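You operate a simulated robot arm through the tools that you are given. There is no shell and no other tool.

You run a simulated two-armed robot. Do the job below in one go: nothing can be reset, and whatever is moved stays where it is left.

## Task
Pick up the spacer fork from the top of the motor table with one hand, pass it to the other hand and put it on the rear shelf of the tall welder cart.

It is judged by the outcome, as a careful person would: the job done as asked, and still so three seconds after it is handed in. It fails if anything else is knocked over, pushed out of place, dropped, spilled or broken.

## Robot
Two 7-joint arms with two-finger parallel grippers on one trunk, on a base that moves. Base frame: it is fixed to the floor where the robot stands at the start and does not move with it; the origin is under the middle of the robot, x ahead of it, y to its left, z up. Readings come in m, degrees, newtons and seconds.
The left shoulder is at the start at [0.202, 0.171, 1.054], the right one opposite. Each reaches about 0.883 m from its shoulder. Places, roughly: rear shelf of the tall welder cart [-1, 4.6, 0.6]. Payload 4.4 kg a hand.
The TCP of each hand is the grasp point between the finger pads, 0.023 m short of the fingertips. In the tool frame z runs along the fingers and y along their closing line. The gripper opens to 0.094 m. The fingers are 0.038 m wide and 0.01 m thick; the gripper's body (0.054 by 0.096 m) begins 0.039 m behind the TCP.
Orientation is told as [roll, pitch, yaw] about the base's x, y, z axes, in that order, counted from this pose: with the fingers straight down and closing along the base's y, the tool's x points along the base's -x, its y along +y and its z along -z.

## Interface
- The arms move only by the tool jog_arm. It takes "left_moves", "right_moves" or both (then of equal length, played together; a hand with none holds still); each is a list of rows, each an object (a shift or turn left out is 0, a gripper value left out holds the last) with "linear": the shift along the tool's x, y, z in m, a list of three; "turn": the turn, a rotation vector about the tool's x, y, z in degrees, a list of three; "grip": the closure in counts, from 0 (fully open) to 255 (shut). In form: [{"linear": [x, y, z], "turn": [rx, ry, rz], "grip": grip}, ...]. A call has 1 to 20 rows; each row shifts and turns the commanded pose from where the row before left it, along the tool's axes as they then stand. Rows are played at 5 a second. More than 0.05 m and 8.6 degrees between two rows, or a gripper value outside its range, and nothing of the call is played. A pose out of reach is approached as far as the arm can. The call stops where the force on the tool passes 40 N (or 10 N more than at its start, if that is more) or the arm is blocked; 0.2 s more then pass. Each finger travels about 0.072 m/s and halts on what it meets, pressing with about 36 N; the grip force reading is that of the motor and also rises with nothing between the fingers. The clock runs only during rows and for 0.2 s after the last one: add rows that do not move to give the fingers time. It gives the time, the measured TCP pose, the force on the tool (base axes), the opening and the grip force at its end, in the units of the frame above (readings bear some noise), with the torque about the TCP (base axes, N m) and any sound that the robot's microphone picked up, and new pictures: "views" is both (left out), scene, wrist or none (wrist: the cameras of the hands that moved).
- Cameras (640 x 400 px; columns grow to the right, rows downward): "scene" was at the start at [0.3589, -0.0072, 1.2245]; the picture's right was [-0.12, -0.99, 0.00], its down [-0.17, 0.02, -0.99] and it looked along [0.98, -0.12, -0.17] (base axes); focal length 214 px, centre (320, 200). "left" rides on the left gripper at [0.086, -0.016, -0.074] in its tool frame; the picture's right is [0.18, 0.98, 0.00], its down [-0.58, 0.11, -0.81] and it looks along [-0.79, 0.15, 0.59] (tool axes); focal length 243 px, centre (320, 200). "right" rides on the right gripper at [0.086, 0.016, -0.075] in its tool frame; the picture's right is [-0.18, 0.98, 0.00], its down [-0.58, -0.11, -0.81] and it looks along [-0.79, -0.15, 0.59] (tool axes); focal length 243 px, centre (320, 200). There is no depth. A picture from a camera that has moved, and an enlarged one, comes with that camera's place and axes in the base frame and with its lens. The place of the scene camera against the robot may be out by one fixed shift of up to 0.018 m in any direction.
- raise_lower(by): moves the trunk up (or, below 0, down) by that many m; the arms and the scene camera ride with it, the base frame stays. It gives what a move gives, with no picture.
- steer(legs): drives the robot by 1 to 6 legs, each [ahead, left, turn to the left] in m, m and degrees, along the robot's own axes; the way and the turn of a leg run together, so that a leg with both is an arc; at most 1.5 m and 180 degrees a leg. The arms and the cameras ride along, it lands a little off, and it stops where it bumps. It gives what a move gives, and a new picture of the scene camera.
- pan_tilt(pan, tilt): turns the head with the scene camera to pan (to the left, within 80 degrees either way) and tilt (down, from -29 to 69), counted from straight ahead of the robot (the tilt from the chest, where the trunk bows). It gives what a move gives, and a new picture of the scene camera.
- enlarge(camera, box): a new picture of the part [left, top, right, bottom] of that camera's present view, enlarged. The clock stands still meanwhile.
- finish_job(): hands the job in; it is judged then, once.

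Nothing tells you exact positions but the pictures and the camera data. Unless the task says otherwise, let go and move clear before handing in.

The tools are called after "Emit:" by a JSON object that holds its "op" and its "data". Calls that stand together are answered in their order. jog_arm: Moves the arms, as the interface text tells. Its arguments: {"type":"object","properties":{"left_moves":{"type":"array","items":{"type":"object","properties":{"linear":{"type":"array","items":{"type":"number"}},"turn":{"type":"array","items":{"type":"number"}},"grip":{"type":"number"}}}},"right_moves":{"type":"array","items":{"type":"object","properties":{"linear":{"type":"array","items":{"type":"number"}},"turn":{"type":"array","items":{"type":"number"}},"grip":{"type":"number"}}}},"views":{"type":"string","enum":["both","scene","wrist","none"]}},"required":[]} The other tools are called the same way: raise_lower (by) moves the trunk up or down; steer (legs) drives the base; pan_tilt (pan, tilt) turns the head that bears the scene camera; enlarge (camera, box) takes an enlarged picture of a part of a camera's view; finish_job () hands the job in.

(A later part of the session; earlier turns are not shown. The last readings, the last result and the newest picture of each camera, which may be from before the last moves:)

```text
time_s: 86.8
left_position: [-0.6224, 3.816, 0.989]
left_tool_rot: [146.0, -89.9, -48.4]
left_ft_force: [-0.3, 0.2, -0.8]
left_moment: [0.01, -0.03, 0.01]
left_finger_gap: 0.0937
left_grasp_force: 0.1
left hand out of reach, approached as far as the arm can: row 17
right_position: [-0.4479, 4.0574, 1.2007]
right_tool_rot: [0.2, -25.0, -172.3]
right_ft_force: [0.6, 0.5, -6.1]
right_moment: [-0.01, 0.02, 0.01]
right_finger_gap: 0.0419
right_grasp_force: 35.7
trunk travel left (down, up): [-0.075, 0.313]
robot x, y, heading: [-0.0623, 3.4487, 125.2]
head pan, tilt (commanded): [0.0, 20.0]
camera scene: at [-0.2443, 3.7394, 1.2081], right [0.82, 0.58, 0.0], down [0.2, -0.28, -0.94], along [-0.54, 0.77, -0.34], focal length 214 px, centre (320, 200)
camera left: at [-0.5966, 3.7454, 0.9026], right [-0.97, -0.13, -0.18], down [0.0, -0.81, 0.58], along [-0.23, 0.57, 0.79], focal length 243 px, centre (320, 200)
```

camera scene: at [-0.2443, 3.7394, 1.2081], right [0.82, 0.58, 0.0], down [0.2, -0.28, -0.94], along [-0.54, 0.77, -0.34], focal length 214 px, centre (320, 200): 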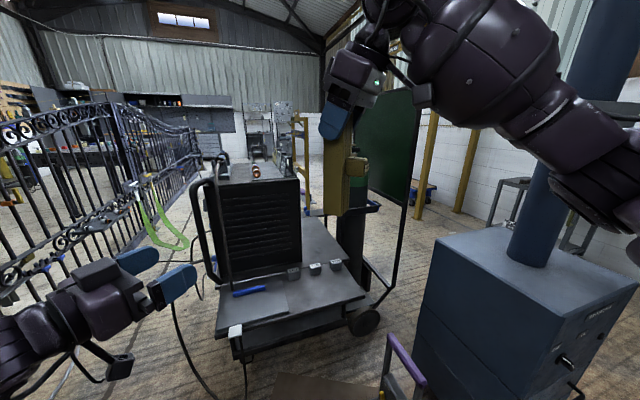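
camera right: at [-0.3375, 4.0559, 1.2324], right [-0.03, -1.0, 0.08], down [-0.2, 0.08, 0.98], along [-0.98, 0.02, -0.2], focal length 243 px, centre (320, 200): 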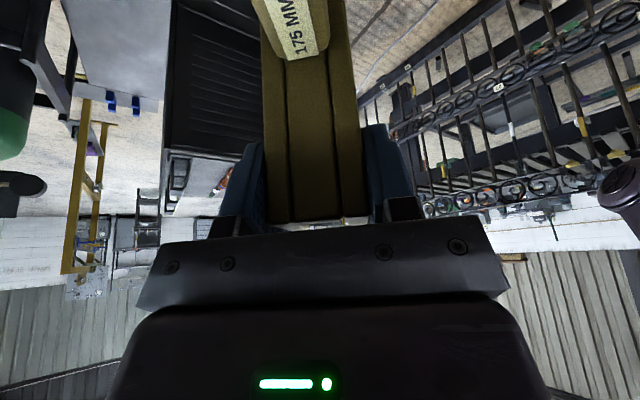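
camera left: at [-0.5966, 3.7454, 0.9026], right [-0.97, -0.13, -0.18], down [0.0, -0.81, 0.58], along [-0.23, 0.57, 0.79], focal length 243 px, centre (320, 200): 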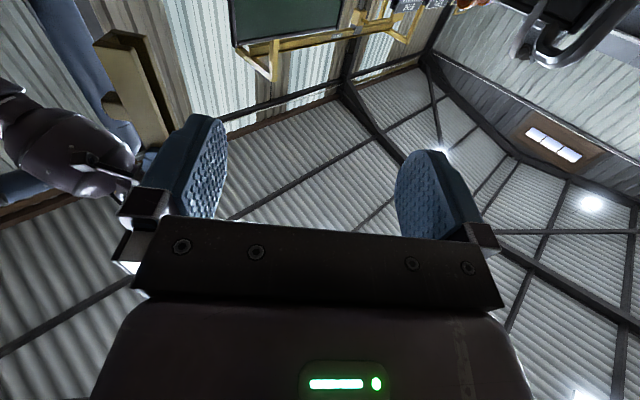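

The left hand is level and pointing along azimuth ≈97.7°. I'll slide it beneath the fork's bottom end (z≈0.975, fork bottom ≈1.044) and check alignment.

Emit:
{"op": "jog_arm", "data": {"left_moves": [{"linear": [0.002, -0.0293, 0.0296]}, {"linear": [0.002, -0.0293, 0.0296]}, {"linear": [0.002, -0.0293, 0.0296]}, {"linear": [0.002, -0.0293, 0.0296]}, {"linear": [0.002, -0.0293, 0.0296]}, {"linear": [0.002, -0.0293, 0.0296]}, {"linear": [0.002, -0.0293, 0.0296]}, {}, {}], "views": "both"}}

```text
time_s: 88.8
left_position: [-0.5334, 3.9343, 0.9802]
left_tool_rot: [-44.2, -89.9, 141.6]
left_ft_force: [-0.6, 0.0, -0.7]
left_moment: [0.03, 0.01, -0.03]
left_finger_gap: 0.0941
left_grasp_force: 0.0
left hand out of reach, approached as far as the arm can: row 4, 5, 6, 7
right_position: [-0.4485, 4.0566, 1.201]
right_tool_rot: [0.1, -24.9, -172.3]
right_ft_force: [0.8, 0.2, -5.4]
right_moment: [0.0, 0.04, 0.03]
right_finger_gap: 0.0422
right_grasp_force: 36.0
trunk travel left (down, up): [-0.075, 0.313]
robot x, y, heading: [-0.0549, 3.455, 125.3]
head pan, tilt (commanded): [0.0, 20.0]
camera scene: at [-0.2444, 3.7395, 1.2079], right [0.82, 0.58, 0.0], down [0.2, -0.28, -0.94], along [-0.54, 0.77, -0.34], focal length 214 px, centre (320, 200)
camera left: at [-0.5091, 3.8619, 0.8942], right [-0.97, -0.12, -0.19], down [-0.01, -0.81, 0.58], along [-0.22, 0.57, 0.79], focal length 243 px, centre (320, 200)
```

scene: 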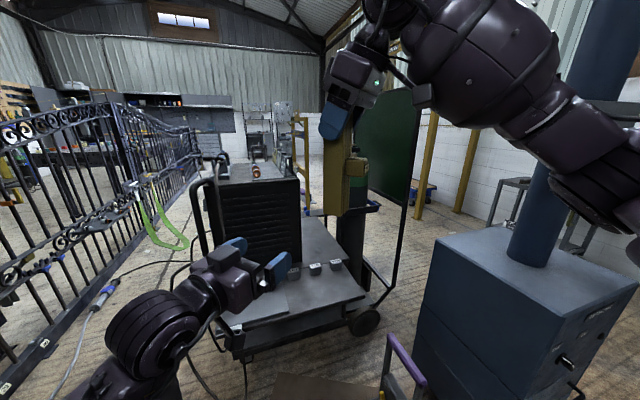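
left: 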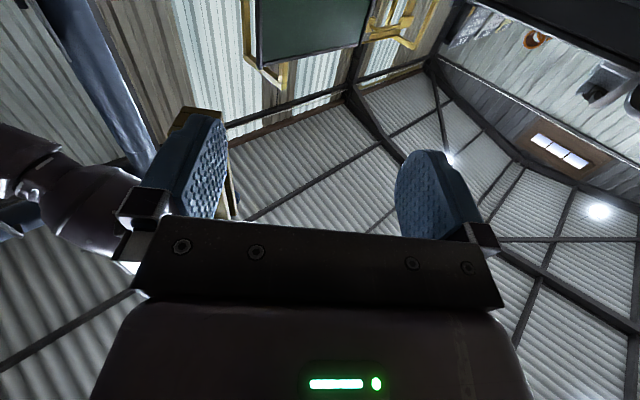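

The left arm can't reach that far right in this pose, so I'll bring the fork to it instead: meeting point about (0.62, 0.17) in the robot's frame, with the left hand kept lower than the fork.

Emit:
{"op": "jog_arm", "data": {"left_moves": [{"linear": [0.0075, 0.014, -0.0386]}, {"linear": [0.0075, 0.014, -0.0386]}, {}, {}, {}, {}, {}, {}, {}], "right_moves": [{}, {}, {"linear": [-0.0202, 0.0309, 0.0094]}, {"linear": [-0.0202, 0.0309, 0.0094]}, {"linear": [-0.0202, 0.0309, 0.0094]}, {"linear": [-0.0202, 0.0309, 0.0094]}, {"linear": [-0.0202, 0.0309, 0.0094]}, {"linear": [-0.0202, 0.0309, 0.0094]}, {}], "views": "both"}}

```text
time_s: 90.8
left_position: [-0.5634, 3.8675, 0.9603]
left_tool_rot: [-36.4, -89.9, 134.0]
left_ft_force: [0.9, -0.2, 0.4]
left_moment: [0.01, 0.01, 0.02]
left_finger_gap: 0.094
left_grasp_force: 0.1
left hand out of reach, approached as far as the arm can: row 2
right_position: [-0.5568, 3.8542, 1.199]
right_tool_rot: [0.1, -24.8, -172.4]
right_ft_force: [-0.2, 0.4, -5.6]
right_moment: [0.04, 0.02, 0.02]
right_finger_gap: 0.0419
right_grasp_force: 35.6
trunk travel left (down, up): [-0.075, 0.313]
robot x, y, heading: [-0.0569, 3.4482, 125.3]
head pan, tilt (commanded): [0.0, 20.0]
camera scene: at [-0.2444, 3.7399, 1.2077], right [0.82, 0.58, 0.0], down [0.2, -0.28, -0.94], along [-0.54, 0.77, -0.34], focal length 214 px, centre (320, 200)
camera right: at [-0.4453, 3.853, 1.2308], right [-0.03, -1.0, 0.08], down [-0.2, 0.09, 0.98], along [-0.98, 0.02, -0.2], focal length 243 px, centre (320, 200)
camera left: at [-0.5369, 3.7953, 0.8734], right [-0.97, -0.13, -0.18], down [0.0, -0.81, 0.58], along [-0.23, 0.57, 0.79], focal length 243 px, centre (320, 200)
```

scene: 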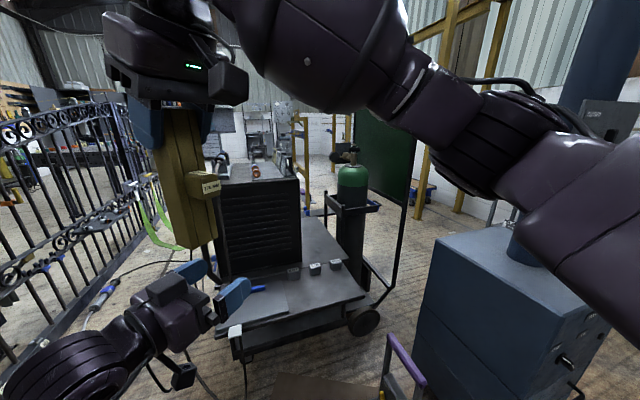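
right: 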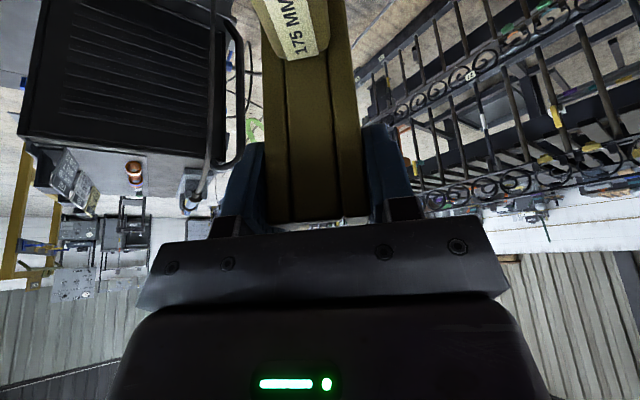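
left: 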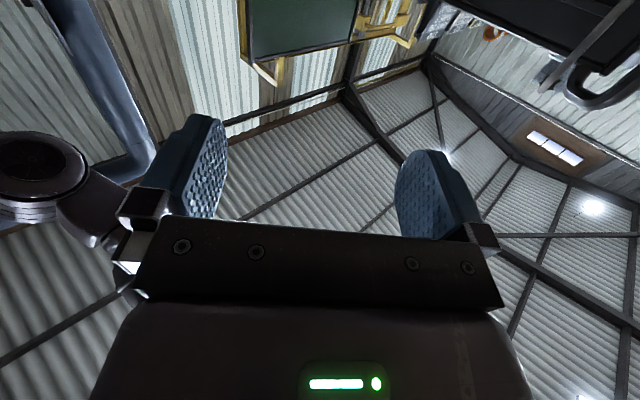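

The hands are nearly aligned: the fork needs to move about 21 mm away from the left palm, then be lowered 0.12 m between the open left fingers. I'll do the horizontal shift first and half of the lowering, then check.

Emit:
{"op": "jog_arm", "data": {"right_moves": [{"linear": [-0.0044, -0.022, 0.002]}, {"linear": [0.0127, 0, 0.0272]}, {"linear": [0.0127, 0, 0.0272]}, {}], "views": "both"}}

Emit:
{"op": "enlarge", "data": {"camera": "scene", "box": [100, 130, 300, 330]}}

Emit:
{"op": "enlarge", "data": {"camera": "left", "box": [120, 50, 520, 270]}}

```text
time_s: 91.8
left_position: [-0.563, 3.8678, 0.9619]
left_tool_rot: [-169.6, -90.0, -92.8]
left_ft_force: [0.9, 0.3, -0.4]
left_moment: [-0.03, 0.02, -0.01]
left_finger_gap: 0.0937
left_grasp_force: 0.1
right_position: [-0.5617, 3.876, 1.1412]
right_tool_rot: [0.1, -25.0, -172.4]
right_ft_force: [1.0, -0.3, -5.5]
right_moment: [0.02, 0.02, -0.03]
right_finger_gap: 0.0418
right_grasp_force: 36.2
trunk travel left (down, up): [-0.075, 0.313]
robot x, y, heading: [-0.0554, 3.4529, 125.3]
head pan, tilt (commanded): [0.0, 20.0]
camera scene: at [-0.2442, 3.739, 1.2082], right [0.82, 0.58, 0.0], down [0.2, -0.28, -0.94], along [-0.54, 0.77, -0.34], focal length 214 px, centre (320, 200)
camera right: at [-0.4512, 3.8752, 1.1732], right [-0.03, -1.0, 0.08], down [-0.2, 0.08, 0.98], along [-0.98, 0.02, -0.2], focal length 243 px, centre (320, 200)
```

scene: 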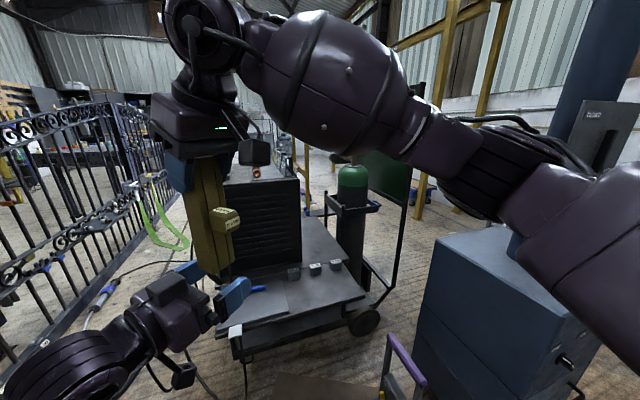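
right: 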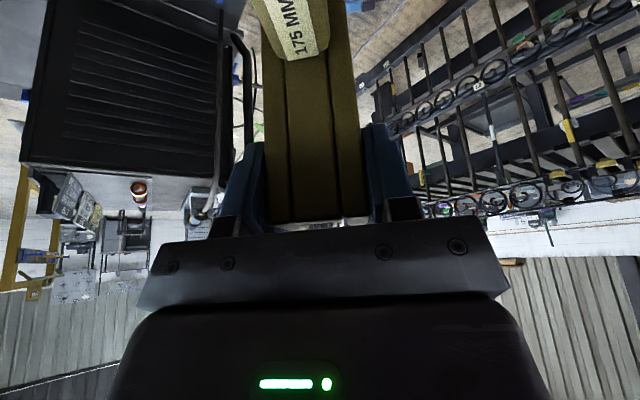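

```text
2.00 times, centred on (200, 230) of scene
camera zoom: at [-0.2442, 3.739, 1.2082], right [0.82, 0.58, 0.0], down [0.2, -0.28, -0.94], along [-0.54, 0.77, -0.34], focal length 429 px, centre (560, 140)
```

zoom: 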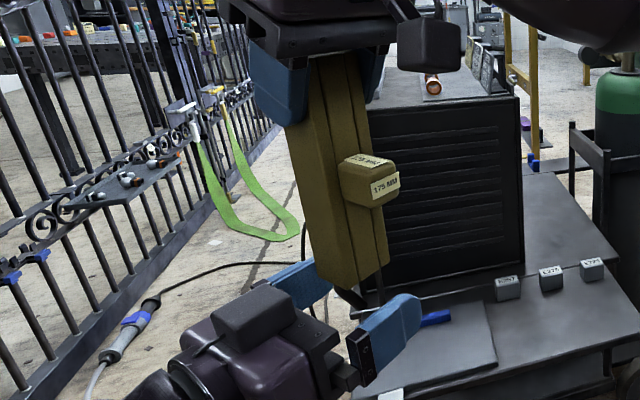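

```text
1.60 times, centred on (320, 160) of left
camera zoom: at [-0.537, 3.7946, 0.8742], right [-0.97, -0.13, -0.18], down [0.0, -0.81, 0.58], along [-0.23, 0.57, 0.79], focal length 388 px, centre (320, 264)
```

zoom: 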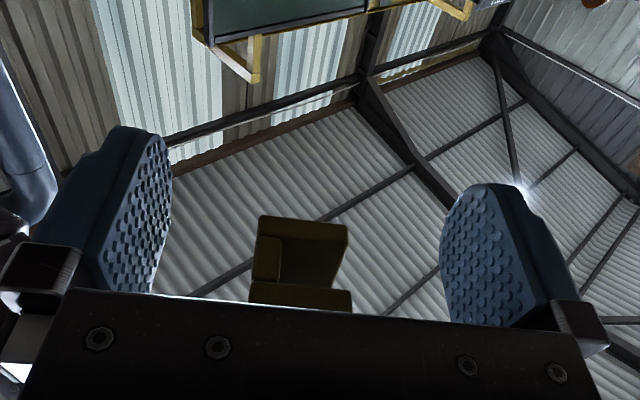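

The fork's U-shaped bottom end is centred between the left fingers. I'll lower it the remaining 57 mm.

Emit:
{"op": "jog_arm", "data": {"right_moves": [{"linear": [0.008, 0, 0.0172]}, {"linear": [0.008, 0, 0.0172]}, {"linear": [0.008, 0, 0.0172]}, {}], "views": "scene"}}

Emit:
{"op": "enlarge", "data": {"camera": "scene", "box": [100, 130, 300, 330]}}

Emit:
{"op": "enlarge", "data": {"camera": "left", "box": [120, 50, 520, 270]}}

```text
time_s: 92.8
left_position: [-0.5626, 3.8674, 0.9603]
left_tool_rot: [-148.6, -90.0, -113.7]
left_ft_force: [0.1, -0.1, 0.5]
left_moment: [-0.05, 0.02, -0.02]
left_finger_gap: 0.0939
left_grasp_force: 0.0
right_position: [-0.5634, 3.8773, 1.0842]
right_tool_rot: [0.1, -25.0, -172.3]
right_ft_force: [0.3, 0.1, -5.0]
right_moment: [-0.01, 0.03, 0.0]
right_finger_gap: 0.0418
right_grasp_force: 36.0
trunk travel left (down, up): [-0.075, 0.313]
robot x, y, heading: [-0.057, 3.4497, 125.3]
head pan, tilt (commanded): [0.0, 20.0]
camera scene: at [-0.2443, 3.7391, 1.2081], right [0.82, 0.58, 0.0], down [0.2, -0.28, -0.94], along [-0.54, 0.77, -0.34], focal length 214 px, centre (320, 200)
```

scene: 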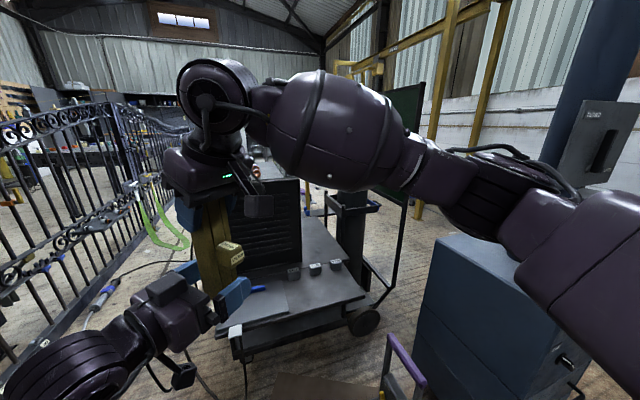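

```text
2.00 times, centred on (200, 230) of scene
camera zoom: at [-0.2443, 3.7391, 1.2081], right [0.82, 0.58, 0.0], down [0.2, -0.28, -0.94], along [-0.54, 0.77, -0.34], focal length 429 px, centre (560, 140)
```

zoom: 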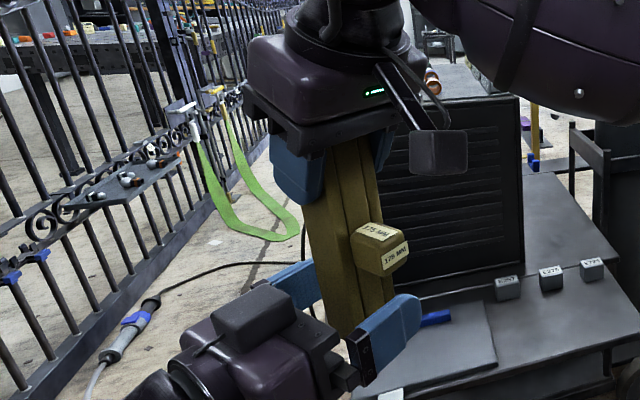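

```text
1.60 times, centred on (320, 160) of left
camera zoom: at [-0.537, 3.7947, 0.8741], right [-0.97, -0.13, -0.18], down [0.0, -0.81, 0.58], along [-0.23, 0.57, 0.79], focal length 388 px, centre (320, 264)
```

zoom: 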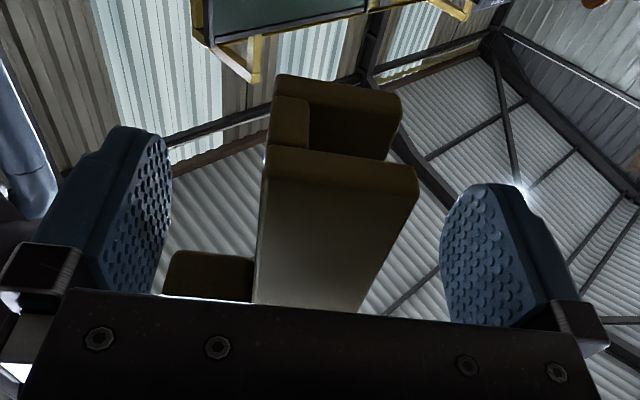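

Aligned: fork centred between the left fingers, tips recessed about 7 mm from its far flange, knob clear. Closing the left hand.

Emit:
{"op": "jog_arm", "data": {"left_moves": [{"grip": 100}, {"grip": 150}, {"grip": 255}, {"grip": 255}, {"grip": 255}, {"grip": 255}], "views": "both"}}

Emit:
{"op": "enlarge", "data": {"camera": "left", "box": [120, 50, 520, 270]}}

```text
time_s: 94.2
left_position: [-0.5626, 3.867, 0.9603]
left_tool_rot: [-82.3, -89.9, 179.9]
left_ft_force: [0.6, -0.5, 1.6]
left_moment: [0.0, -0.66, 0.3]
left_finger_gap: 0.0359
left_grasp_force: 36.0
right_position: [-0.5633, 3.8782, 1.0837]
right_tool_rot: [0.1, -24.9, -172.3]
right_ft_force: [-2.1, 0.8, -7.0]
right_moment: [-0.06, 0.83, -0.27]
right_finger_gap: 0.0417
right_grasp_force: 36.1
trunk travel left (down, up): [-0.075, 0.313]
robot x, y, heading: [-0.0595, 3.4507, 125.2]
head pan, tilt (commanded): [0.0, 20.0]
camera scene: at [-0.2445, 3.7394, 1.2079], right [0.82, 0.58, 0.0], down [0.2, -0.28, -0.94], along [-0.54, 0.77, -0.34], focal length 214 px, centre (320, 200)
camera left: at [-0.537, 3.7948, 0.8737], right [-0.97, -0.13, -0.19], down [0.0, -0.81, 0.58], along [-0.23, 0.57, 0.79], focal length 243 px, centre (320, 200)
```

scene: 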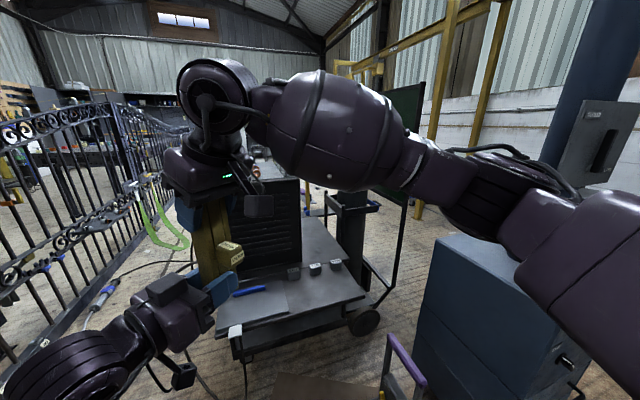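
left: 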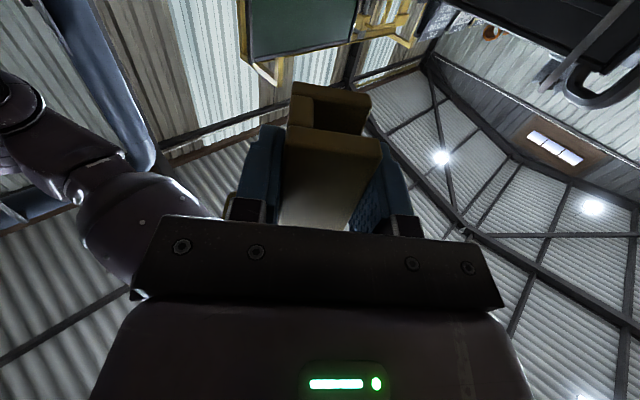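

```text
1.60 times, centred on (320, 160) of left
camera zoom: at [-0.537, 3.7948, 0.8737], right [-0.97, -0.13, -0.19], down [0.0, -0.81, 0.58], along [-0.23, 0.57, 0.79], focal length 388 px, centre (320, 264)
```

zoom: 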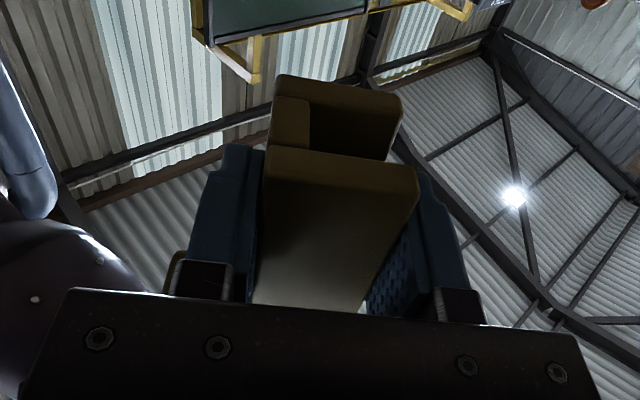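

Both hands now hold the fork (left gap 0.036 m, 36 N). I'll open the right hand and back it off along its own finger axis.

Emit:
{"op": "jog_arm", "data": {"right_moves": [{"grip": 120}, {"grip": 60}, {"grip": 0}, {"grip": 0}, {"grip": 0}, {"linear": [0, 0, -0.015]}, {"linear": [0, 0, -0.03]}, {"linear": [0, 0, -0.04]}, {"linear": [0, 0, -0.04]}, {}], "views": "both"}}

Emit:
{"op": "enlarge", "data": {"camera": "scene", "box": [100, 130, 300, 330]}}

```text
time_s: 96.4
left_position: [-0.5631, 3.8672, 0.9601]
left_tool_rot: [-34.1, -89.9, 131.8]
left_ft_force: [-0.3, 1.4, -0.6]
left_moment: [-0.04, -0.04, 0.06]
left_finger_gap: 0.0358
left_grasp_force: 35.7
right_position: [-0.5114, 3.8836, 1.1964]
right_tool_rot: [0.2, -25.0, -172.3]
right_ft_force: [-0.3, 0.3, -0.8]
right_moment: [-0.05, -0.03, 0.01]
right_finger_gap: 0.0941
right_grasp_force: 0.0
trunk travel left (down, up): [-0.075, 0.313]
robot x, y, heading: [-0.0561, 3.4501, 125.5]
head pan, tilt (commanded): [0.0, 20.0]
camera scene: at [-0.2449, 3.7399, 1.2075], right [0.82, 0.58, 0.0], down [0.2, -0.28, -0.94], along [-0.54, 0.77, -0.34], focal length 214 px, centre (320, 200)
camera right: at [-0.4, 3.8822, 1.2288], right [-0.03, -1.0, 0.08], down [-0.2, 0.09, 0.98], along [-0.98, 0.02, -0.2], focal length 243 px, centre (320, 200)
```

scene: 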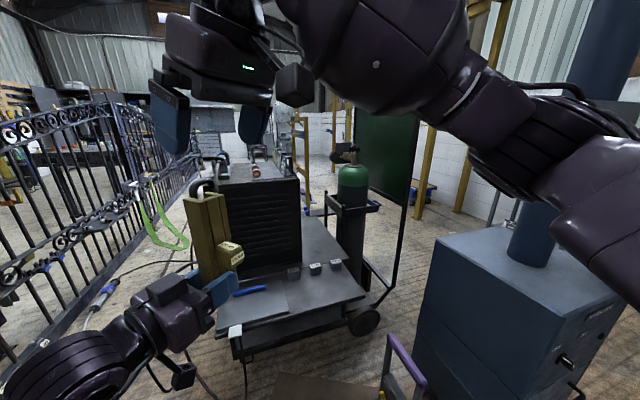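
right: 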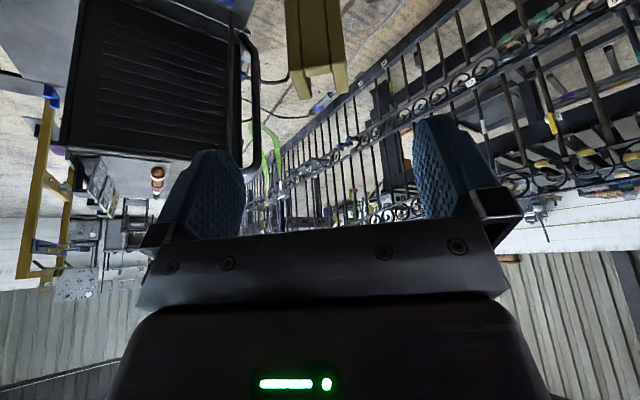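

```text
2.00 times, centred on (200, 230) of scene
camera zoom: at [-0.2449, 3.7399, 1.2075], right [0.82, 0.58, 0.0], down [0.2, -0.28, -0.94], along [-0.54, 0.77, -0.34], focal length 429 px, centre (560, 140)
```

zoom: 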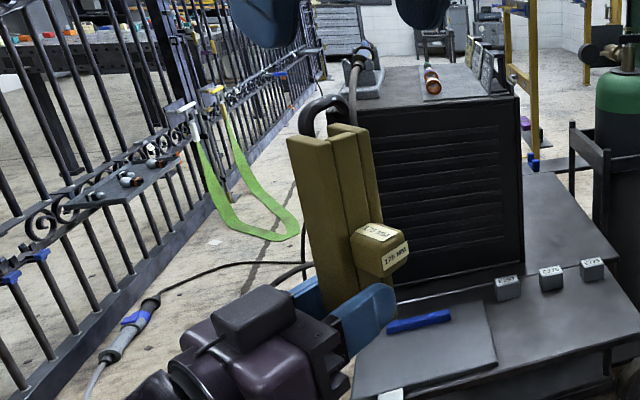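

The left hand alone holds the fork upright. I'll park the right hand back at the right side, clear of everything.

Emit:
{"op": "jog_arm", "data": {"right_moves": [{"linear": [0.0384, -0.0029, -0.0241]}, {"linear": [0.0384, -0.0029, -0.0241]}, {"linear": [0.0384, -0.0029, -0.0241]}, {"linear": [0.0384, -0.0029, -0.0241]}, {"linear": [0.0384, -0.0029, -0.0241]}, {"linear": [0.0384, -0.0029, -0.0241]}, {"linear": [0.0384, -0.0029, -0.0241]}, {"linear": [0.0384, -0.0029, -0.0241]}, {"linear": [0.0384, -0.0029, -0.0241]}, {"turn": [3.278, 0, 7.02]}, {"turn": [3.278, 0, 7.02]}, {"turn": [3.278, 0, 7.02]}, {"turn": [3.278, 0, 7.02]}, {"turn": [3.278, 0, 7.02]}, {"turn": [3.278, 0, 7.02]}, {"turn": [3.278, 0, 7.02]}, {"turn": [3.278, 0, 7.02]}, {}], "views": "both"}}

```text
time_s: 100.2
left_position: [-0.5631, 3.8674, 0.9599]
left_tool_rot: [-34.1, -89.9, 131.8]
left_ft_force: [-0.3, 0.2, -0.4]
left_moment: [-0.08, 0.0, -0.02]
left_finger_gap: 0.0358
left_grasp_force: 36.2
right_position: [-0.1134, 3.9653, 1.2481]
right_tool_rot: [-0.1, -24.9, 125.6]
right_ft_force: [-0.6, 0.8, -0.6]
right_moment: [-0.04, -0.04, -0.04]
right_finger_gap: 0.0939
right_grasp_force: 0.1
trunk travel left (down, up): [-0.075, 0.313]
robot x, y, heading: [-0.0549, 3.4519, 124.9]
head pan, tilt (commanded): [0.0, 20.0]
camera scene: at [-0.2446, 3.7396, 1.2078], right [0.82, 0.58, 0.0], down [0.2, -0.28, -0.94], along [-0.54, 0.77, -0.34], focal length 214 px, centre (320, 200)
camera right: at [-0.0635, 3.8659, 1.2803], right [-0.9, -0.44, 0.08], down [-0.02, 0.22, 0.98], along [-0.44, 0.87, -0.2], focal length 243 px, centre (320, 200)
```

scene: 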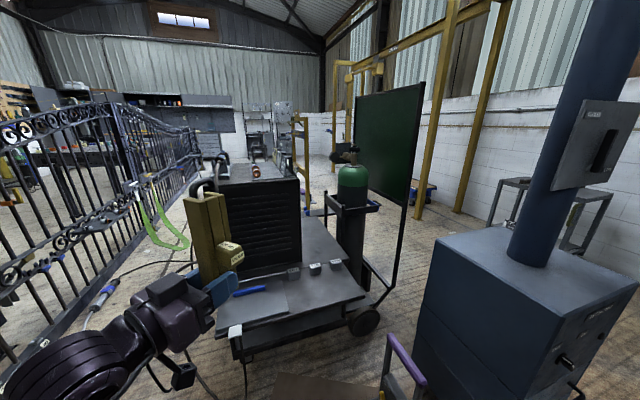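
right: 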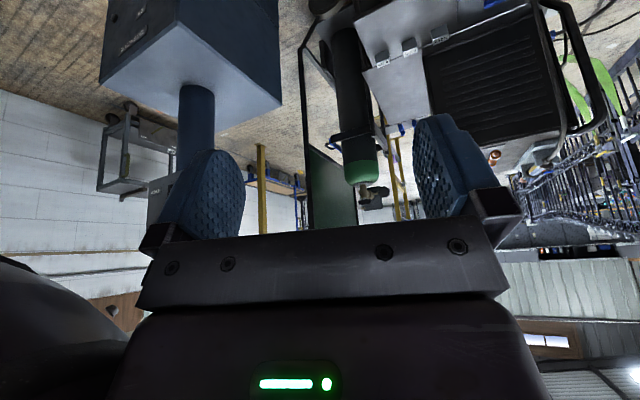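

The handover is complete and the right hand is clear. The right wrist camera now gives an accurate view of the cart; I'll use it to measure the strip next to the bottle.

Emit:
{"op": "enlarge", "data": {"camera": "right", "box": [300, 0, 560, 160]}}

Emit:
{"op": "pan_tilt", "data": {"pan": -5, "tilt": 35}}

Emit:
{"op": "enlarge", "data": {"camera": "scene", "box": [220, 110, 420, 270]}}

```text
2.46 times, centred on (430, 80) of right
camera zoom: at [-0.0635, 3.8659, 1.2803], right [-0.9, -0.44, 0.08], down [-0.02, 0.22, 0.98], along [-0.44, 0.87, -0.2], focal length 597 px, centre (49, 495)
```

zoom: 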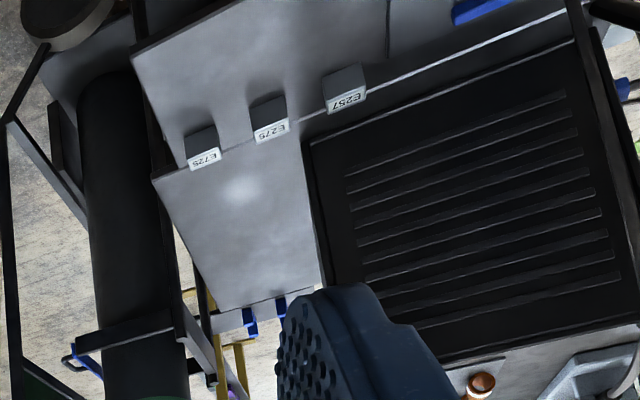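

```text
time_s: 101.0
left_position: [-0.5629, 3.8673, 0.9603]
left_tool_rot: [-47.9, -89.9, 145.7]
left_ft_force: [-0.2, 1.8, -0.2]
left_moment: [-0.07, 0.01, 0.03]
left_finger_gap: 0.036
left_grasp_force: 36.6
right_position: [-0.114, 3.9647, 1.2489]
right_tool_rot: [-0.1, -25.0, 125.7]
right_ft_force: [-0.8, -0.1, 0.1]
right_moment: [0.03, -0.01, 0.06]
right_finger_gap: 0.094
right_grasp_force: 0.1
trunk travel left (down, up): [-0.075, 0.313]
robot x, y, heading: [-0.0533, 3.4523, 125.2]
head pan, tilt (commanded): [-5.0, 35.0]
camera scene: at [-0.2351, 3.7395, 1.1841], right [0.86, 0.51, 0.0], down [0.29, -0.49, -0.82], along [-0.41, 0.71, -0.57], focal length 214 px, centre (320, 200)
```

scene: 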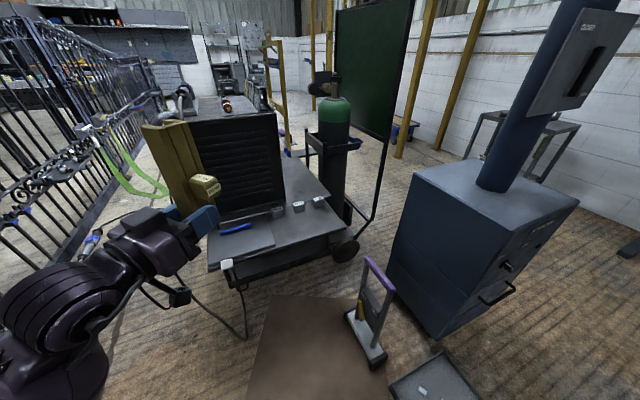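

```text
2.50 times, centred on (320, 190) of scene
camera zoom: at [-0.2351, 3.7395, 1.1841], right [0.86, 0.51, 0.0], down [0.29, -0.49, -0.82], along [-0.41, 0.71, -0.57], focal length 536 px, centre (320, 225)
```

zoom: 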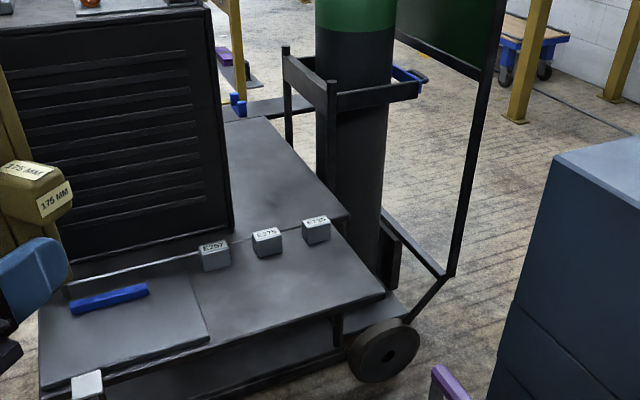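

Now I'll raise the left hand a bit and pitch its fingers down, so the fork swings from upright to horizontal, pointing away from me, ready to be laid on the shelf.

Emit:
{"op": "jog_arm", "data": {"left_moves": [{"linear": [-0.035, 0, 0]}, {"linear": [-0.035, 0, 0]}, {"linear": [-0.035, 0, 0]}, {"turn": [0, 8.2, 0]}, {"turn": [0, 8.2, 0]}, {"turn": [0, 8.2, 0]}, {"turn": [0, 8.2, 0]}, {"turn": [0, 8.2, 0]}, {"turn": [0, 8.2, 0]}, {"turn": [0, 8.2, 0]}, {"turn": [0, 8.2, 0]}, {"turn": [0, 8.2, 0]}, {"turn": [0, 8.2, 0]}, {"turn": [0, 8.0, 0]}, {}], "views": "both"}}

```text
time_s: 104.2
left_position: [-0.5759, 3.8815, 1.0561]
left_tool_rot: [0.0, 0.1, 97.7]
left_ft_force: [0.3, 0.4, -4.9]
left_moment: [-0.26, -0.02, 0.02]
left_finger_gap: 0.0361
left_grasp_force: 35.8
left hand out of reach, approached as far as the arm can: row 1, 2, 3
right_position: [-0.1141, 3.9642, 1.2485]
right_tool_rot: [-0.1, -24.9, 125.8]
right_ft_force: [0.5, -0.2, 1.0]
right_moment: [0.01, 0.0, -0.04]
right_finger_gap: 0.0937
right_grasp_force: 0.0
trunk travel left (down, up): [-0.075, 0.313]
robot x, y, heading: [-0.0583, 3.4481, 125.5]
head pan, tilt (commanded): [-5.0, 35.0]
camera scene: at [-0.2352, 3.7394, 1.184], right [0.86, 0.51, 0.0], down [0.29, -0.5, -0.82], along [-0.41, 0.71, -0.57], focal length 214 px, centre (320, 200)
camera left: at [-0.5486, 3.7984, 1.131], right [-0.95, -0.31, 0.0], down [-0.19, 0.56, 0.81], along [-0.25, 0.76, -0.59], focal length 243 px, centre (320, 200)
```

scene: 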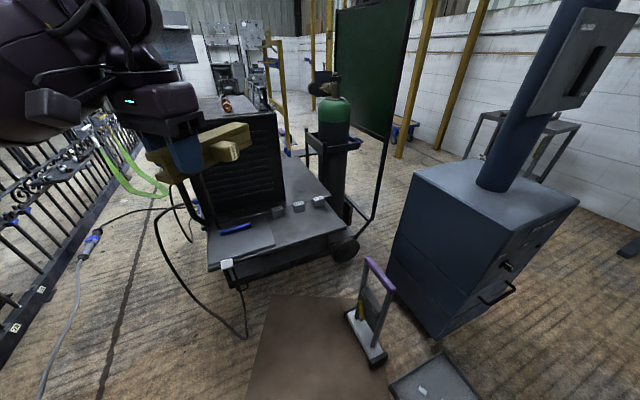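
left: 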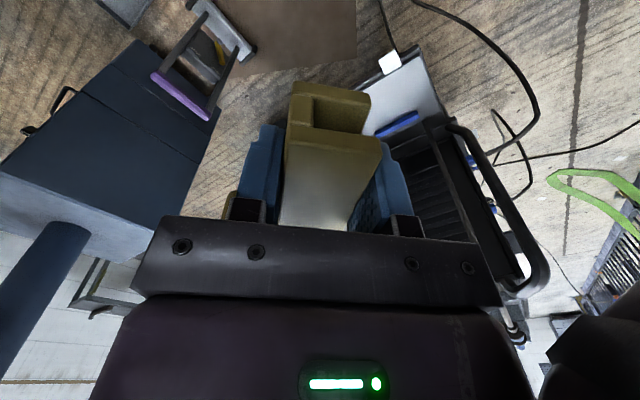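

The fork is horizontal and steady in the left hand (≈0.26 N·m holding torque, no slip). Before driving closer, I want to know my own base outline relative to the small purple-handled stand, so I'll raise the trunk and look down to the front-right.

Emit:
{"op": "raise_lower", "data": {"by": 0.3}}

Emit:
{"op": "pan_tilt", "data": {"pan": -40, "tilt": 69}}

Emit:
{"op": "pan_tilt", "data": {"pan": 0, "tilt": 69}}

```text
time_s: 107.2
left_position: [-0.5762, 3.8839, 1.357]
left_tool_rot: [0.0, 0.0, 97.7]
left_ft_force: [-0.3, -0.1, -5.0]
left_moment: [-0.25, -0.04, -0.01]
left_finger_gap: 0.0359
left_grasp_force: 35.9
right_position: [-0.1138, 3.9646, 1.5477]
right_tool_rot: [-0.1, -24.9, 125.8]
right_ft_force: [0.6, 0.1, 0.2]
right_moment: [0.03, 0.04, 0.0]
right_finger_gap: 0.0941
right_grasp_force: 0.0
trunk travel left (down, up): [-0.375, 0.013]
robot x, y, heading: [-0.0566, 3.4524, 125.6]
head pan, tilt (commanded): [-5.0, 35.0]
```

```text
time_s: 108.2
left_position: [-0.5753, 3.8823, 1.3564]
left_tool_rot: [0.0, -0.1, 97.7]
left_ft_force: [0.3, -0.3, -6.1]
left_moment: [-0.23, -0.02, 0.02]
left_finger_gap: 0.036
left_grasp_force: 36.5
right_position: [-0.1136, 3.9644, 1.5476]
right_tool_rot: [-0.1, -24.9, 125.8]
right_ft_force: [-0.2, 0.2, -0.4]
right_moment: [-0.01, 0.02, 0.01]
right_finger_gap: 0.0942
right_grasp_force: 0.0
trunk travel left (down, up): [-0.375, 0.013]
robot x, y, heading: [-0.0548, 3.4533, 125.4]
head pan, tilt (commanded): [-40.0, 68.8]
camera scene: at [-0.0725, 3.5591, 1.4729], right [1.0, -0.08, 0.0], down [-0.07, -0.93, -0.36], along [0.03, 0.36, -0.93], focal length 214 px, centre (320, 200)
```

scene: 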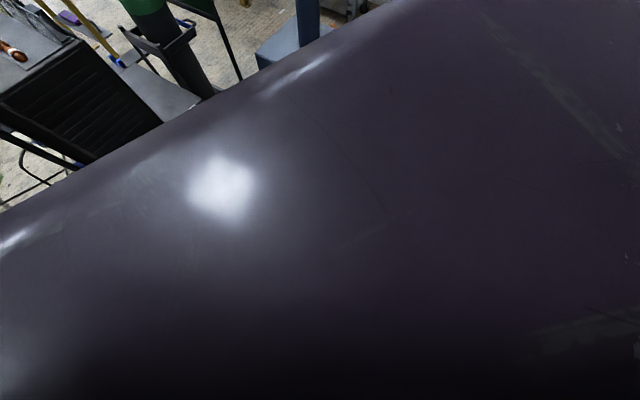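

```text
time_s: 109.2
left_position: [-0.5748, 3.8831, 1.3564]
left_tool_rot: [-0.1, 0.0, 97.7]
left_ft_force: [0.2, 0.2, -5.8]
left_moment: [-0.26, -0.01, 0.01]
left_finger_gap: 0.0356
left_grasp_force: 36.3
right_position: [-0.1143, 3.965, 1.548]
right_tool_rot: [-0.1, -24.9, 125.8]
right_ft_force: [-0.1, -0.1, 0.6]
right_moment: [0.01, 0.01, 0.02]
right_finger_gap: 0.0942
right_grasp_force: 0.2
trunk travel left (down, up): [-0.375, 0.013]
robot x, y, heading: [-0.0492, 3.4526, 125.2]
head pan, tilt (commanded): [0.0, 68.8]
camera scene: at [-0.1093, 3.5489, 1.4729], right [0.82, 0.58, 0.0], down [0.54, -0.76, -0.36], along [-0.21, 0.3, -0.93], focal length 214 px, centre (320, 200)
```

scene: 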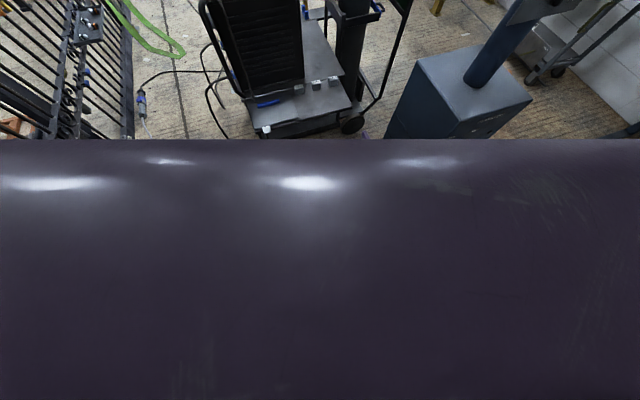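

My chest hides the base, so I'll keep generous margins: target base position ≈(-0.43, 3.80), roughly 0.4 m from both cart and stand. I drive with the trunk raised so the arms stay above everything, in two short steps.

Emit:
{"op": "pan_tilt", "data": {"pan": -10, "tilt": 50}}

Emit:
{"op": "steer", "data": {"legs": [[0.3, 0.08, 0]]}}

```text
time_s: 110.0
left_position: [-0.5758, 3.8824, 1.3572]
left_tool_rot: [0.0, 0.0, 97.7]
left_ft_force: [-0.1, 0.2, -6.4]
left_moment: [-0.24, -0.03, 0.02]
left_finger_gap: 0.0358
left_grasp_force: 36.0
right_position: [-0.1119, 3.965, 1.5483]
right_tool_rot: [-0.1, -25.0, 125.8]
right_ft_force: [0.1, 0.4, -0.1]
right_moment: [-0.02, -0.03, 0.01]
right_finger_gap: 0.0938
right_grasp_force: 0.0
trunk travel left (down, up): [-0.375, 0.013]
robot x, y, heading: [-0.0572, 3.4502, 125.3]
head pan, tilt (commanded): [-10.0, 50.0]
camera scene: at [-0.11, 3.5728, 1.4948], right [0.9, 0.43, 0.0], down [0.33, -0.69, -0.64], along [-0.28, 0.58, -0.77], focal length 214 px, centre (320, 200)
```

scene: 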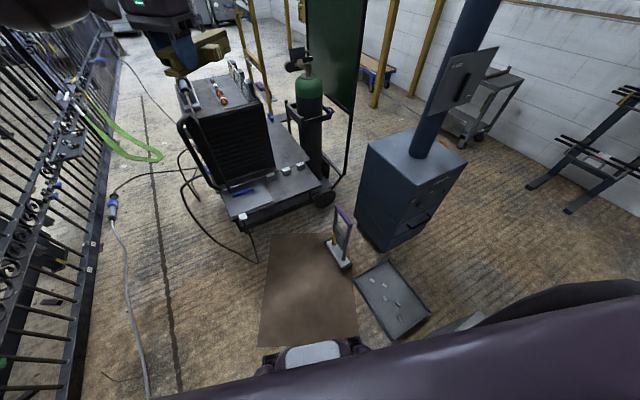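

```text
time_s: 112.2
left_position: [-0.8151, 4.0848, 1.3565]
left_tool_rot: [0.0, 0.0, 97.5]
left_ft_force: [-0.1, -0.8, -5.4]
left_moment: [-0.24, -0.02, 0.05]
left_finger_gap: 0.0359
left_grasp_force: 35.8
right_position: [-0.3528, 4.1649, 1.5483]
right_tool_rot: [-0.1, -24.9, 125.8]
right_ft_force: [0.5, 0.0, -0.4]
right_moment: [0.01, -0.02, 0.0]
right_finger_gap: 0.0938
right_grasp_force: 0.0
trunk travel left (down, up): [-0.375, 0.013]
robot x, y, heading: [-0.2956, 3.6505, 125.2]
head pan, tilt (commanded): [-10.0, 50.0]
camera scene: at [-0.3495, 3.774, 1.4948], right [0.9, 0.43, 0.0], down [0.33, -0.69, -0.64], along [-0.27, 0.58, -0.77], focal length 214 px, centre (320, 200)
```

scene: 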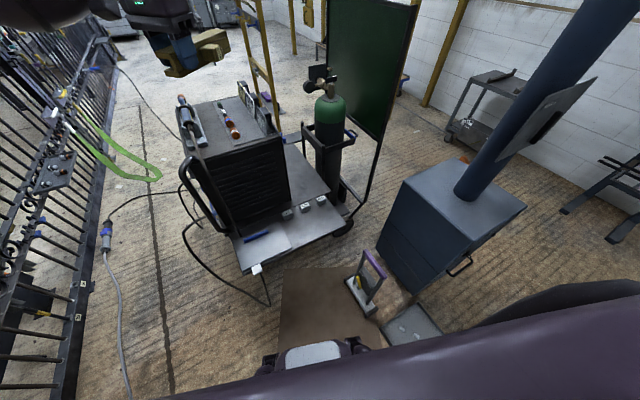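

I can now see my base front edge (about 0.30 m ahead, ±0.27 m wide) and it rolls on the mat fine. I'll do the last small approach, slightly to the left to keep clear of the stand.

Emit:
{"op": "steer", "data": {"legs": [[0.19, 0.05, 0], [0, 0, -7]]}}

Emit:
{"op": "enlarge", "data": {"camera": "scene", "box": [220, 180, 460, 380]}}

```text
time_s: 114.3
left_position: [-0.9099, 4.2713, 1.3567]
left_tool_rot: [-0.1, 0.1, 90.6]
left_ft_force: [-0.3, -0.7, -6.6]
left_moment: [-0.24, 0.01, 0.02]
left_finger_gap: 0.0359
left_grasp_force: 36.6
right_position: [-0.4402, 4.2964, 1.5469]
right_tool_rot: [0.0, -24.9, 118.7]
right_ft_force: [0.0, 1.2, 0.4]
right_moment: [0.02, 0.02, 0.01]
right_finger_gap: 0.0941
right_grasp_force: 0.0
trunk travel left (down, up): [-0.375, 0.013]
robot x, y, heading: [-0.4495, 3.7746, 118.3]
head pan, tilt (commanded): [-10.0, 50.0]
camera scene: at [-0.4857, 3.9087, 1.4947], right [0.95, 0.31, 0.0], down [0.24, -0.73, -0.64], along [-0.2, 0.61, -0.77], focal length 214 px, centre (320, 200)
```

scene: 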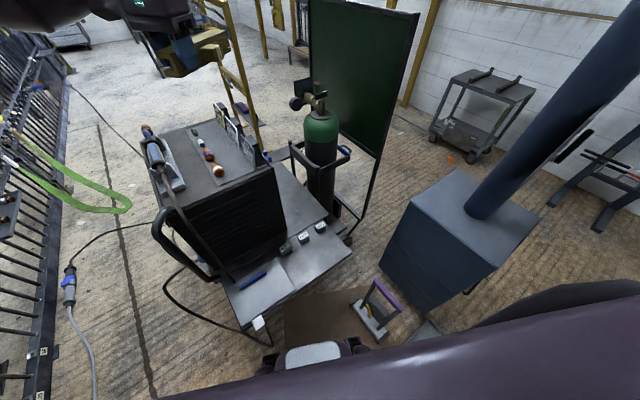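

```text
2.00 times, centred on (340, 280) of scene
camera zoom: at [-0.4857, 3.9087, 1.4947], right [0.95, 0.31, 0.0], down [0.24, -0.73, -0.64], along [-0.2, 0.61, -0.77], focal length 429 px, centre (280, 40)
```

zoom: 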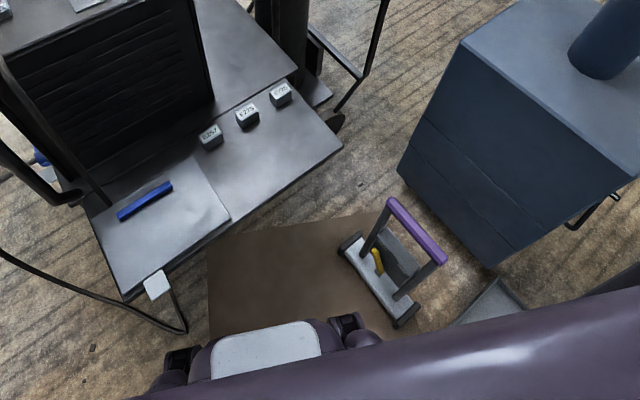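

The base is now at (-0.45, 3.77), heading 118°, clear of stand and cart. The welder top is at about z=1.06, so I keep high for now and take wrist pictures to measure the strip.

Emit:
{"op": "jog_arm", "data": {"left_moves": [{}], "right_moves": [{}], "views": "both"}}

Emit:
{"op": "enlarge", "data": {"camera": "right", "box": [240, 0, 560, 200]}}

```text
time_s: 114.7
left_position: [-0.9103, 4.2716, 1.3551]
left_tool_rot: [0.0, 0.0, 90.6]
left_ft_force: [0.7, 0.7, -5.3]
left_moment: [-0.24, 0.04, 0.0]
left_finger_gap: 0.0358
left_grasp_force: 36.1
right_position: [-0.4421, 4.2949, 1.5489]
right_tool_rot: [-0.2, -24.8, 118.8]
right_ft_force: [0.1, 0.3, 0.1]
right_moment: [0.05, -0.05, -0.01]
right_finger_gap: 0.0941
right_grasp_force: 0.0
trunk travel left (down, up): [-0.375, 0.013]
robot x, y, heading: [-0.4482, 3.7758, 118.2]
head pan, tilt (commanded): [-10.0, 50.0]
camera scene: at [-0.4867, 3.9076, 1.4948], right [0.95, 0.31, 0.0], down [0.24, -0.73, -0.64], along [-0.2, 0.61, -0.77], focal length 214 px, centre (320, 200)
camera right: at [-0.4036, 4.1904, 1.5806], right [-0.94, -0.33, 0.08], down [0.0, 0.22, 0.98], along [-0.33, 0.92, -0.2], focal length 243 px, centre (320, 200)
camera left: at [-0.8936, 4.1842, 1.4305], right [-0.98, -0.19, 0.0], down [-0.12, 0.58, 0.81], along [-0.16, 0.79, -0.59], focal length 243 px, centre (320, 200)
```

scene: 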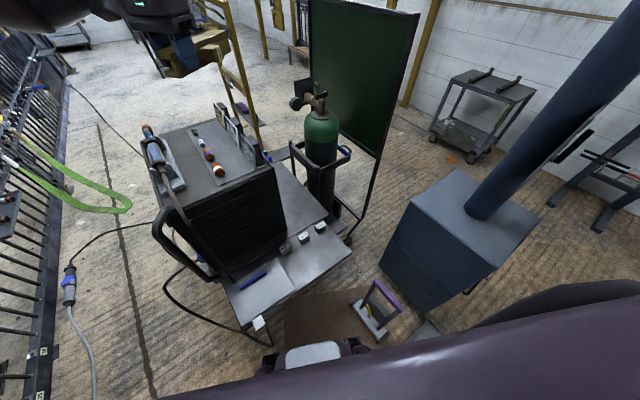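
right: 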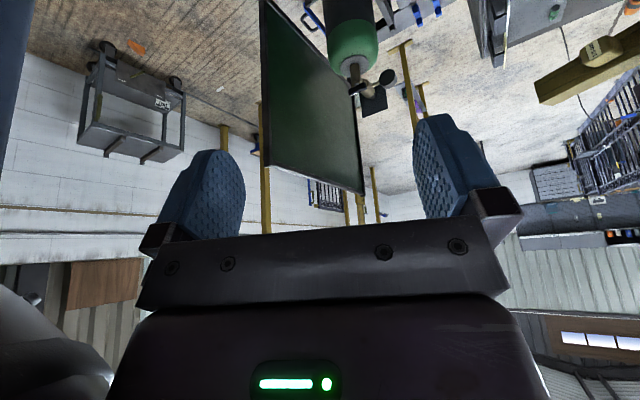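
left: 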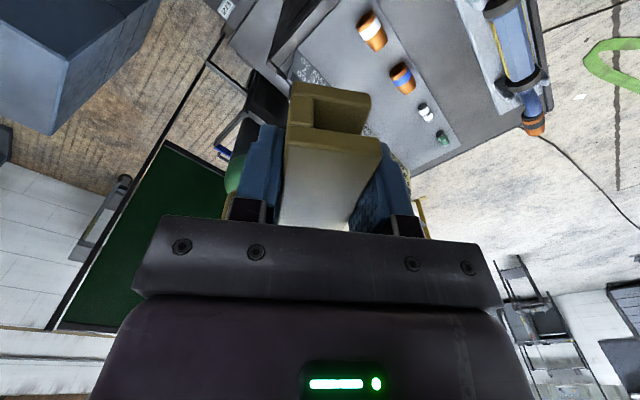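

```text
2.00 times, centred on (400, 100) of right
camera zoom: at [-0.4036, 4.1904, 1.5806], right [-0.94, -0.33, 0.08], down [0.0, 0.22, 0.98], along [-0.33, 0.92, -0.2], focal length 485 px, centre (160, 400)
```

zoom: 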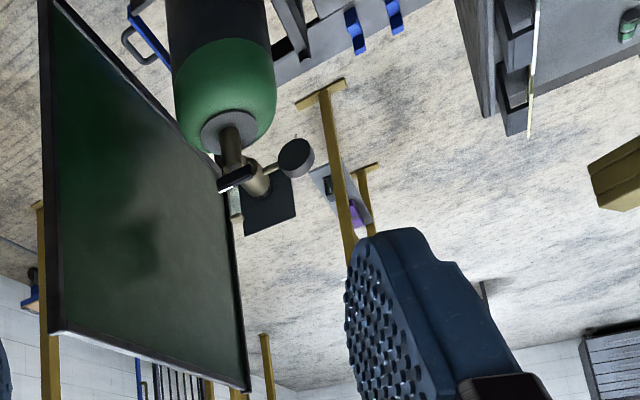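

The right camera looks over the shelf from here; I'll tilt the right hand so its camera looks down onto the strip.

Emit:
{"op": "jog_arm", "data": {"right_moves": [{"turn": [0, 7.5, 0]}, {"turn": [0, 7.5, 0]}, {"turn": [0, 7.5, 0]}, {"turn": [0, 7.5, 0]}, {"turn": [0, 7.5, 0]}, {"turn": [0, 7.5, 0]}, {}], "views": "wrist"}}

```text
time_s: 116.3
left_position: [-0.9091, 4.2708, 1.3559]
left_tool_rot: [0.0, 0.1, 90.6]
left_ft_force: [0.6, 0.8, -6.4]
left_moment: [-0.24, 0.05, -0.03]
left_finger_gap: 0.0359
left_grasp_force: 36.1
right_position: [-0.4405, 4.2958, 1.5478]
right_tool_rot: [0.0, 20.1, 118.7]
right_ft_force: [0.6, 0.4, -0.7]
right_moment: [-0.02, -0.01, 0.0]
right_finger_gap: 0.0936
right_grasp_force: 0.0
trunk travel left (down, up): [-0.375, 0.013]
robot x, y, heading: [-0.4499, 3.7803, 118.1]
head pan, tilt (commanded): [-10.0, 50.0]
camera right: at [-0.4279, 4.2386, 1.6492], right [-0.95, -0.32, -0.06], down [-0.3, 0.77, 0.56], along [-0.13, 0.55, -0.83], focal length 243 px, centre (320, 200)
```

right: 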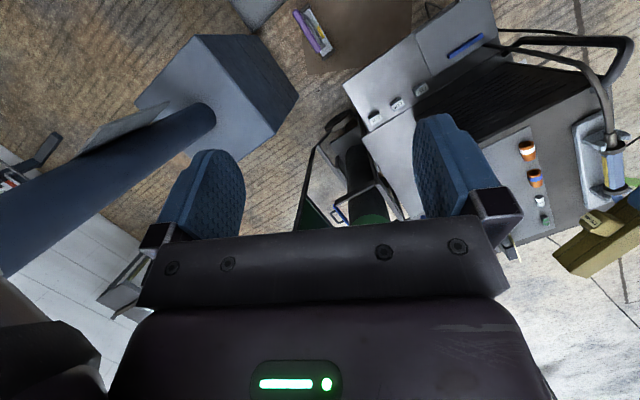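

Emit:
{"op": "jog_arm", "data": {"right_moves": [{"turn": [2.736, 0, -7.52]}, {"turn": [2.736, 0, -7.52]}, {"turn": [2.736, 0, -7.52]}, {}], "views": "wrist"}}

Emit:
{"op": "enlarge", "data": {"camera": "right", "box": [220, 0, 460, 160]}}

```text
time_s: 117.3
left_position: [-0.9088, 4.2713, 1.3565]
left_tool_rot: [0.0, 0.1, 90.6]
left_ft_force: [-0.8, -0.5, -5.5]
left_moment: [-0.29, 0.04, -0.01]
left_finger_gap: 0.0361
left_grasp_force: 36.0
right_position: [-0.4408, 4.2955, 1.5484]
right_tool_rot: [-0.1, 20.1, 142.8]
right_ft_force: [-0.8, 0.0, -0.5]
right_moment: [0.05, 0.01, 0.0]
right_finger_gap: 0.0937
right_grasp_force: 0.0
trunk travel left (down, up): [-0.375, 0.013]
robot x, y, heading: [-0.4489, 3.7809, 118.2]
head pan, tilt (commanded): [-10.0, 50.0]
camera right: at [-0.4065, 4.2483, 1.6487], right [-0.73, -0.68, -0.06], down [-0.59, 0.58, 0.56], along [-0.34, 0.45, -0.83], focal length 243 px, centre (320, 200)
```

right: 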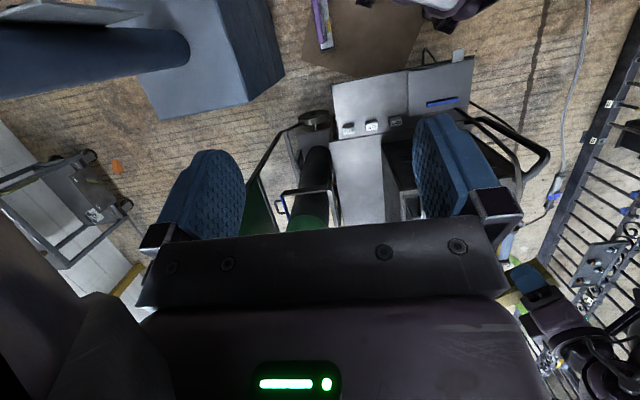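

```text
2.50 times, centred on (340, 80) of right
camera zoom: at [-0.4065, 4.2483, 1.6487], right [-0.73, -0.68, -0.06], down [-0.59, 0.58, 0.56], along [-0.34, 0.45, -0.83], focal length 606 px, centre (270, 500)
```

zoom: 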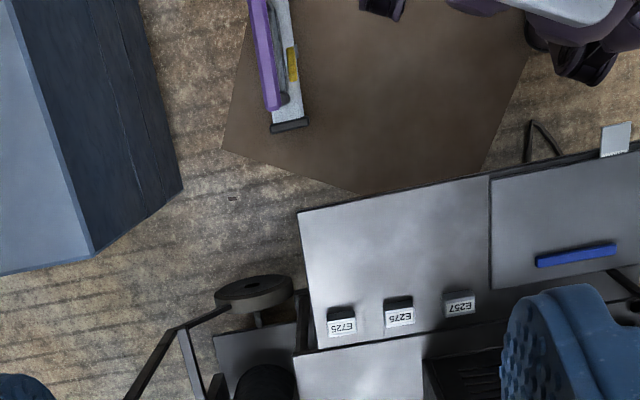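

The strip (main deck right of the welder) is nicely visible; its height works out at z≈0.57. I'll zoom on it for its edges and anything standing there.

Emit:
{"op": "enlarge", "data": {"camera": "right", "box": [270, 90, 430, 240]}}

```text
2.67 times, centred on (350, 165) of right
camera zoom: at [-0.4065, 4.2483, 1.6487], right [-0.73, -0.68, -0.06], down [-0.59, 0.58, 0.56], along [-0.34, 0.45, -0.83], focal length 647 px, centre (240, 293)
```

zoom: 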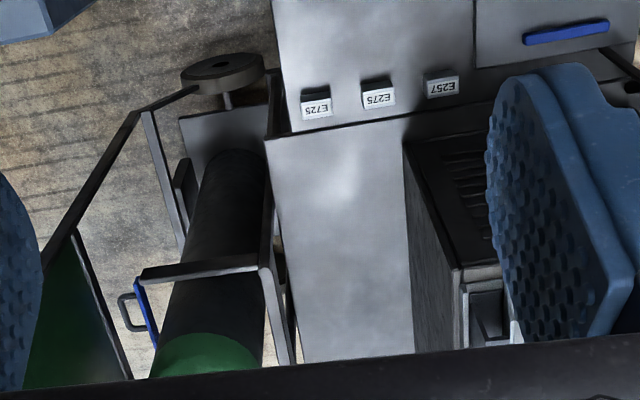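

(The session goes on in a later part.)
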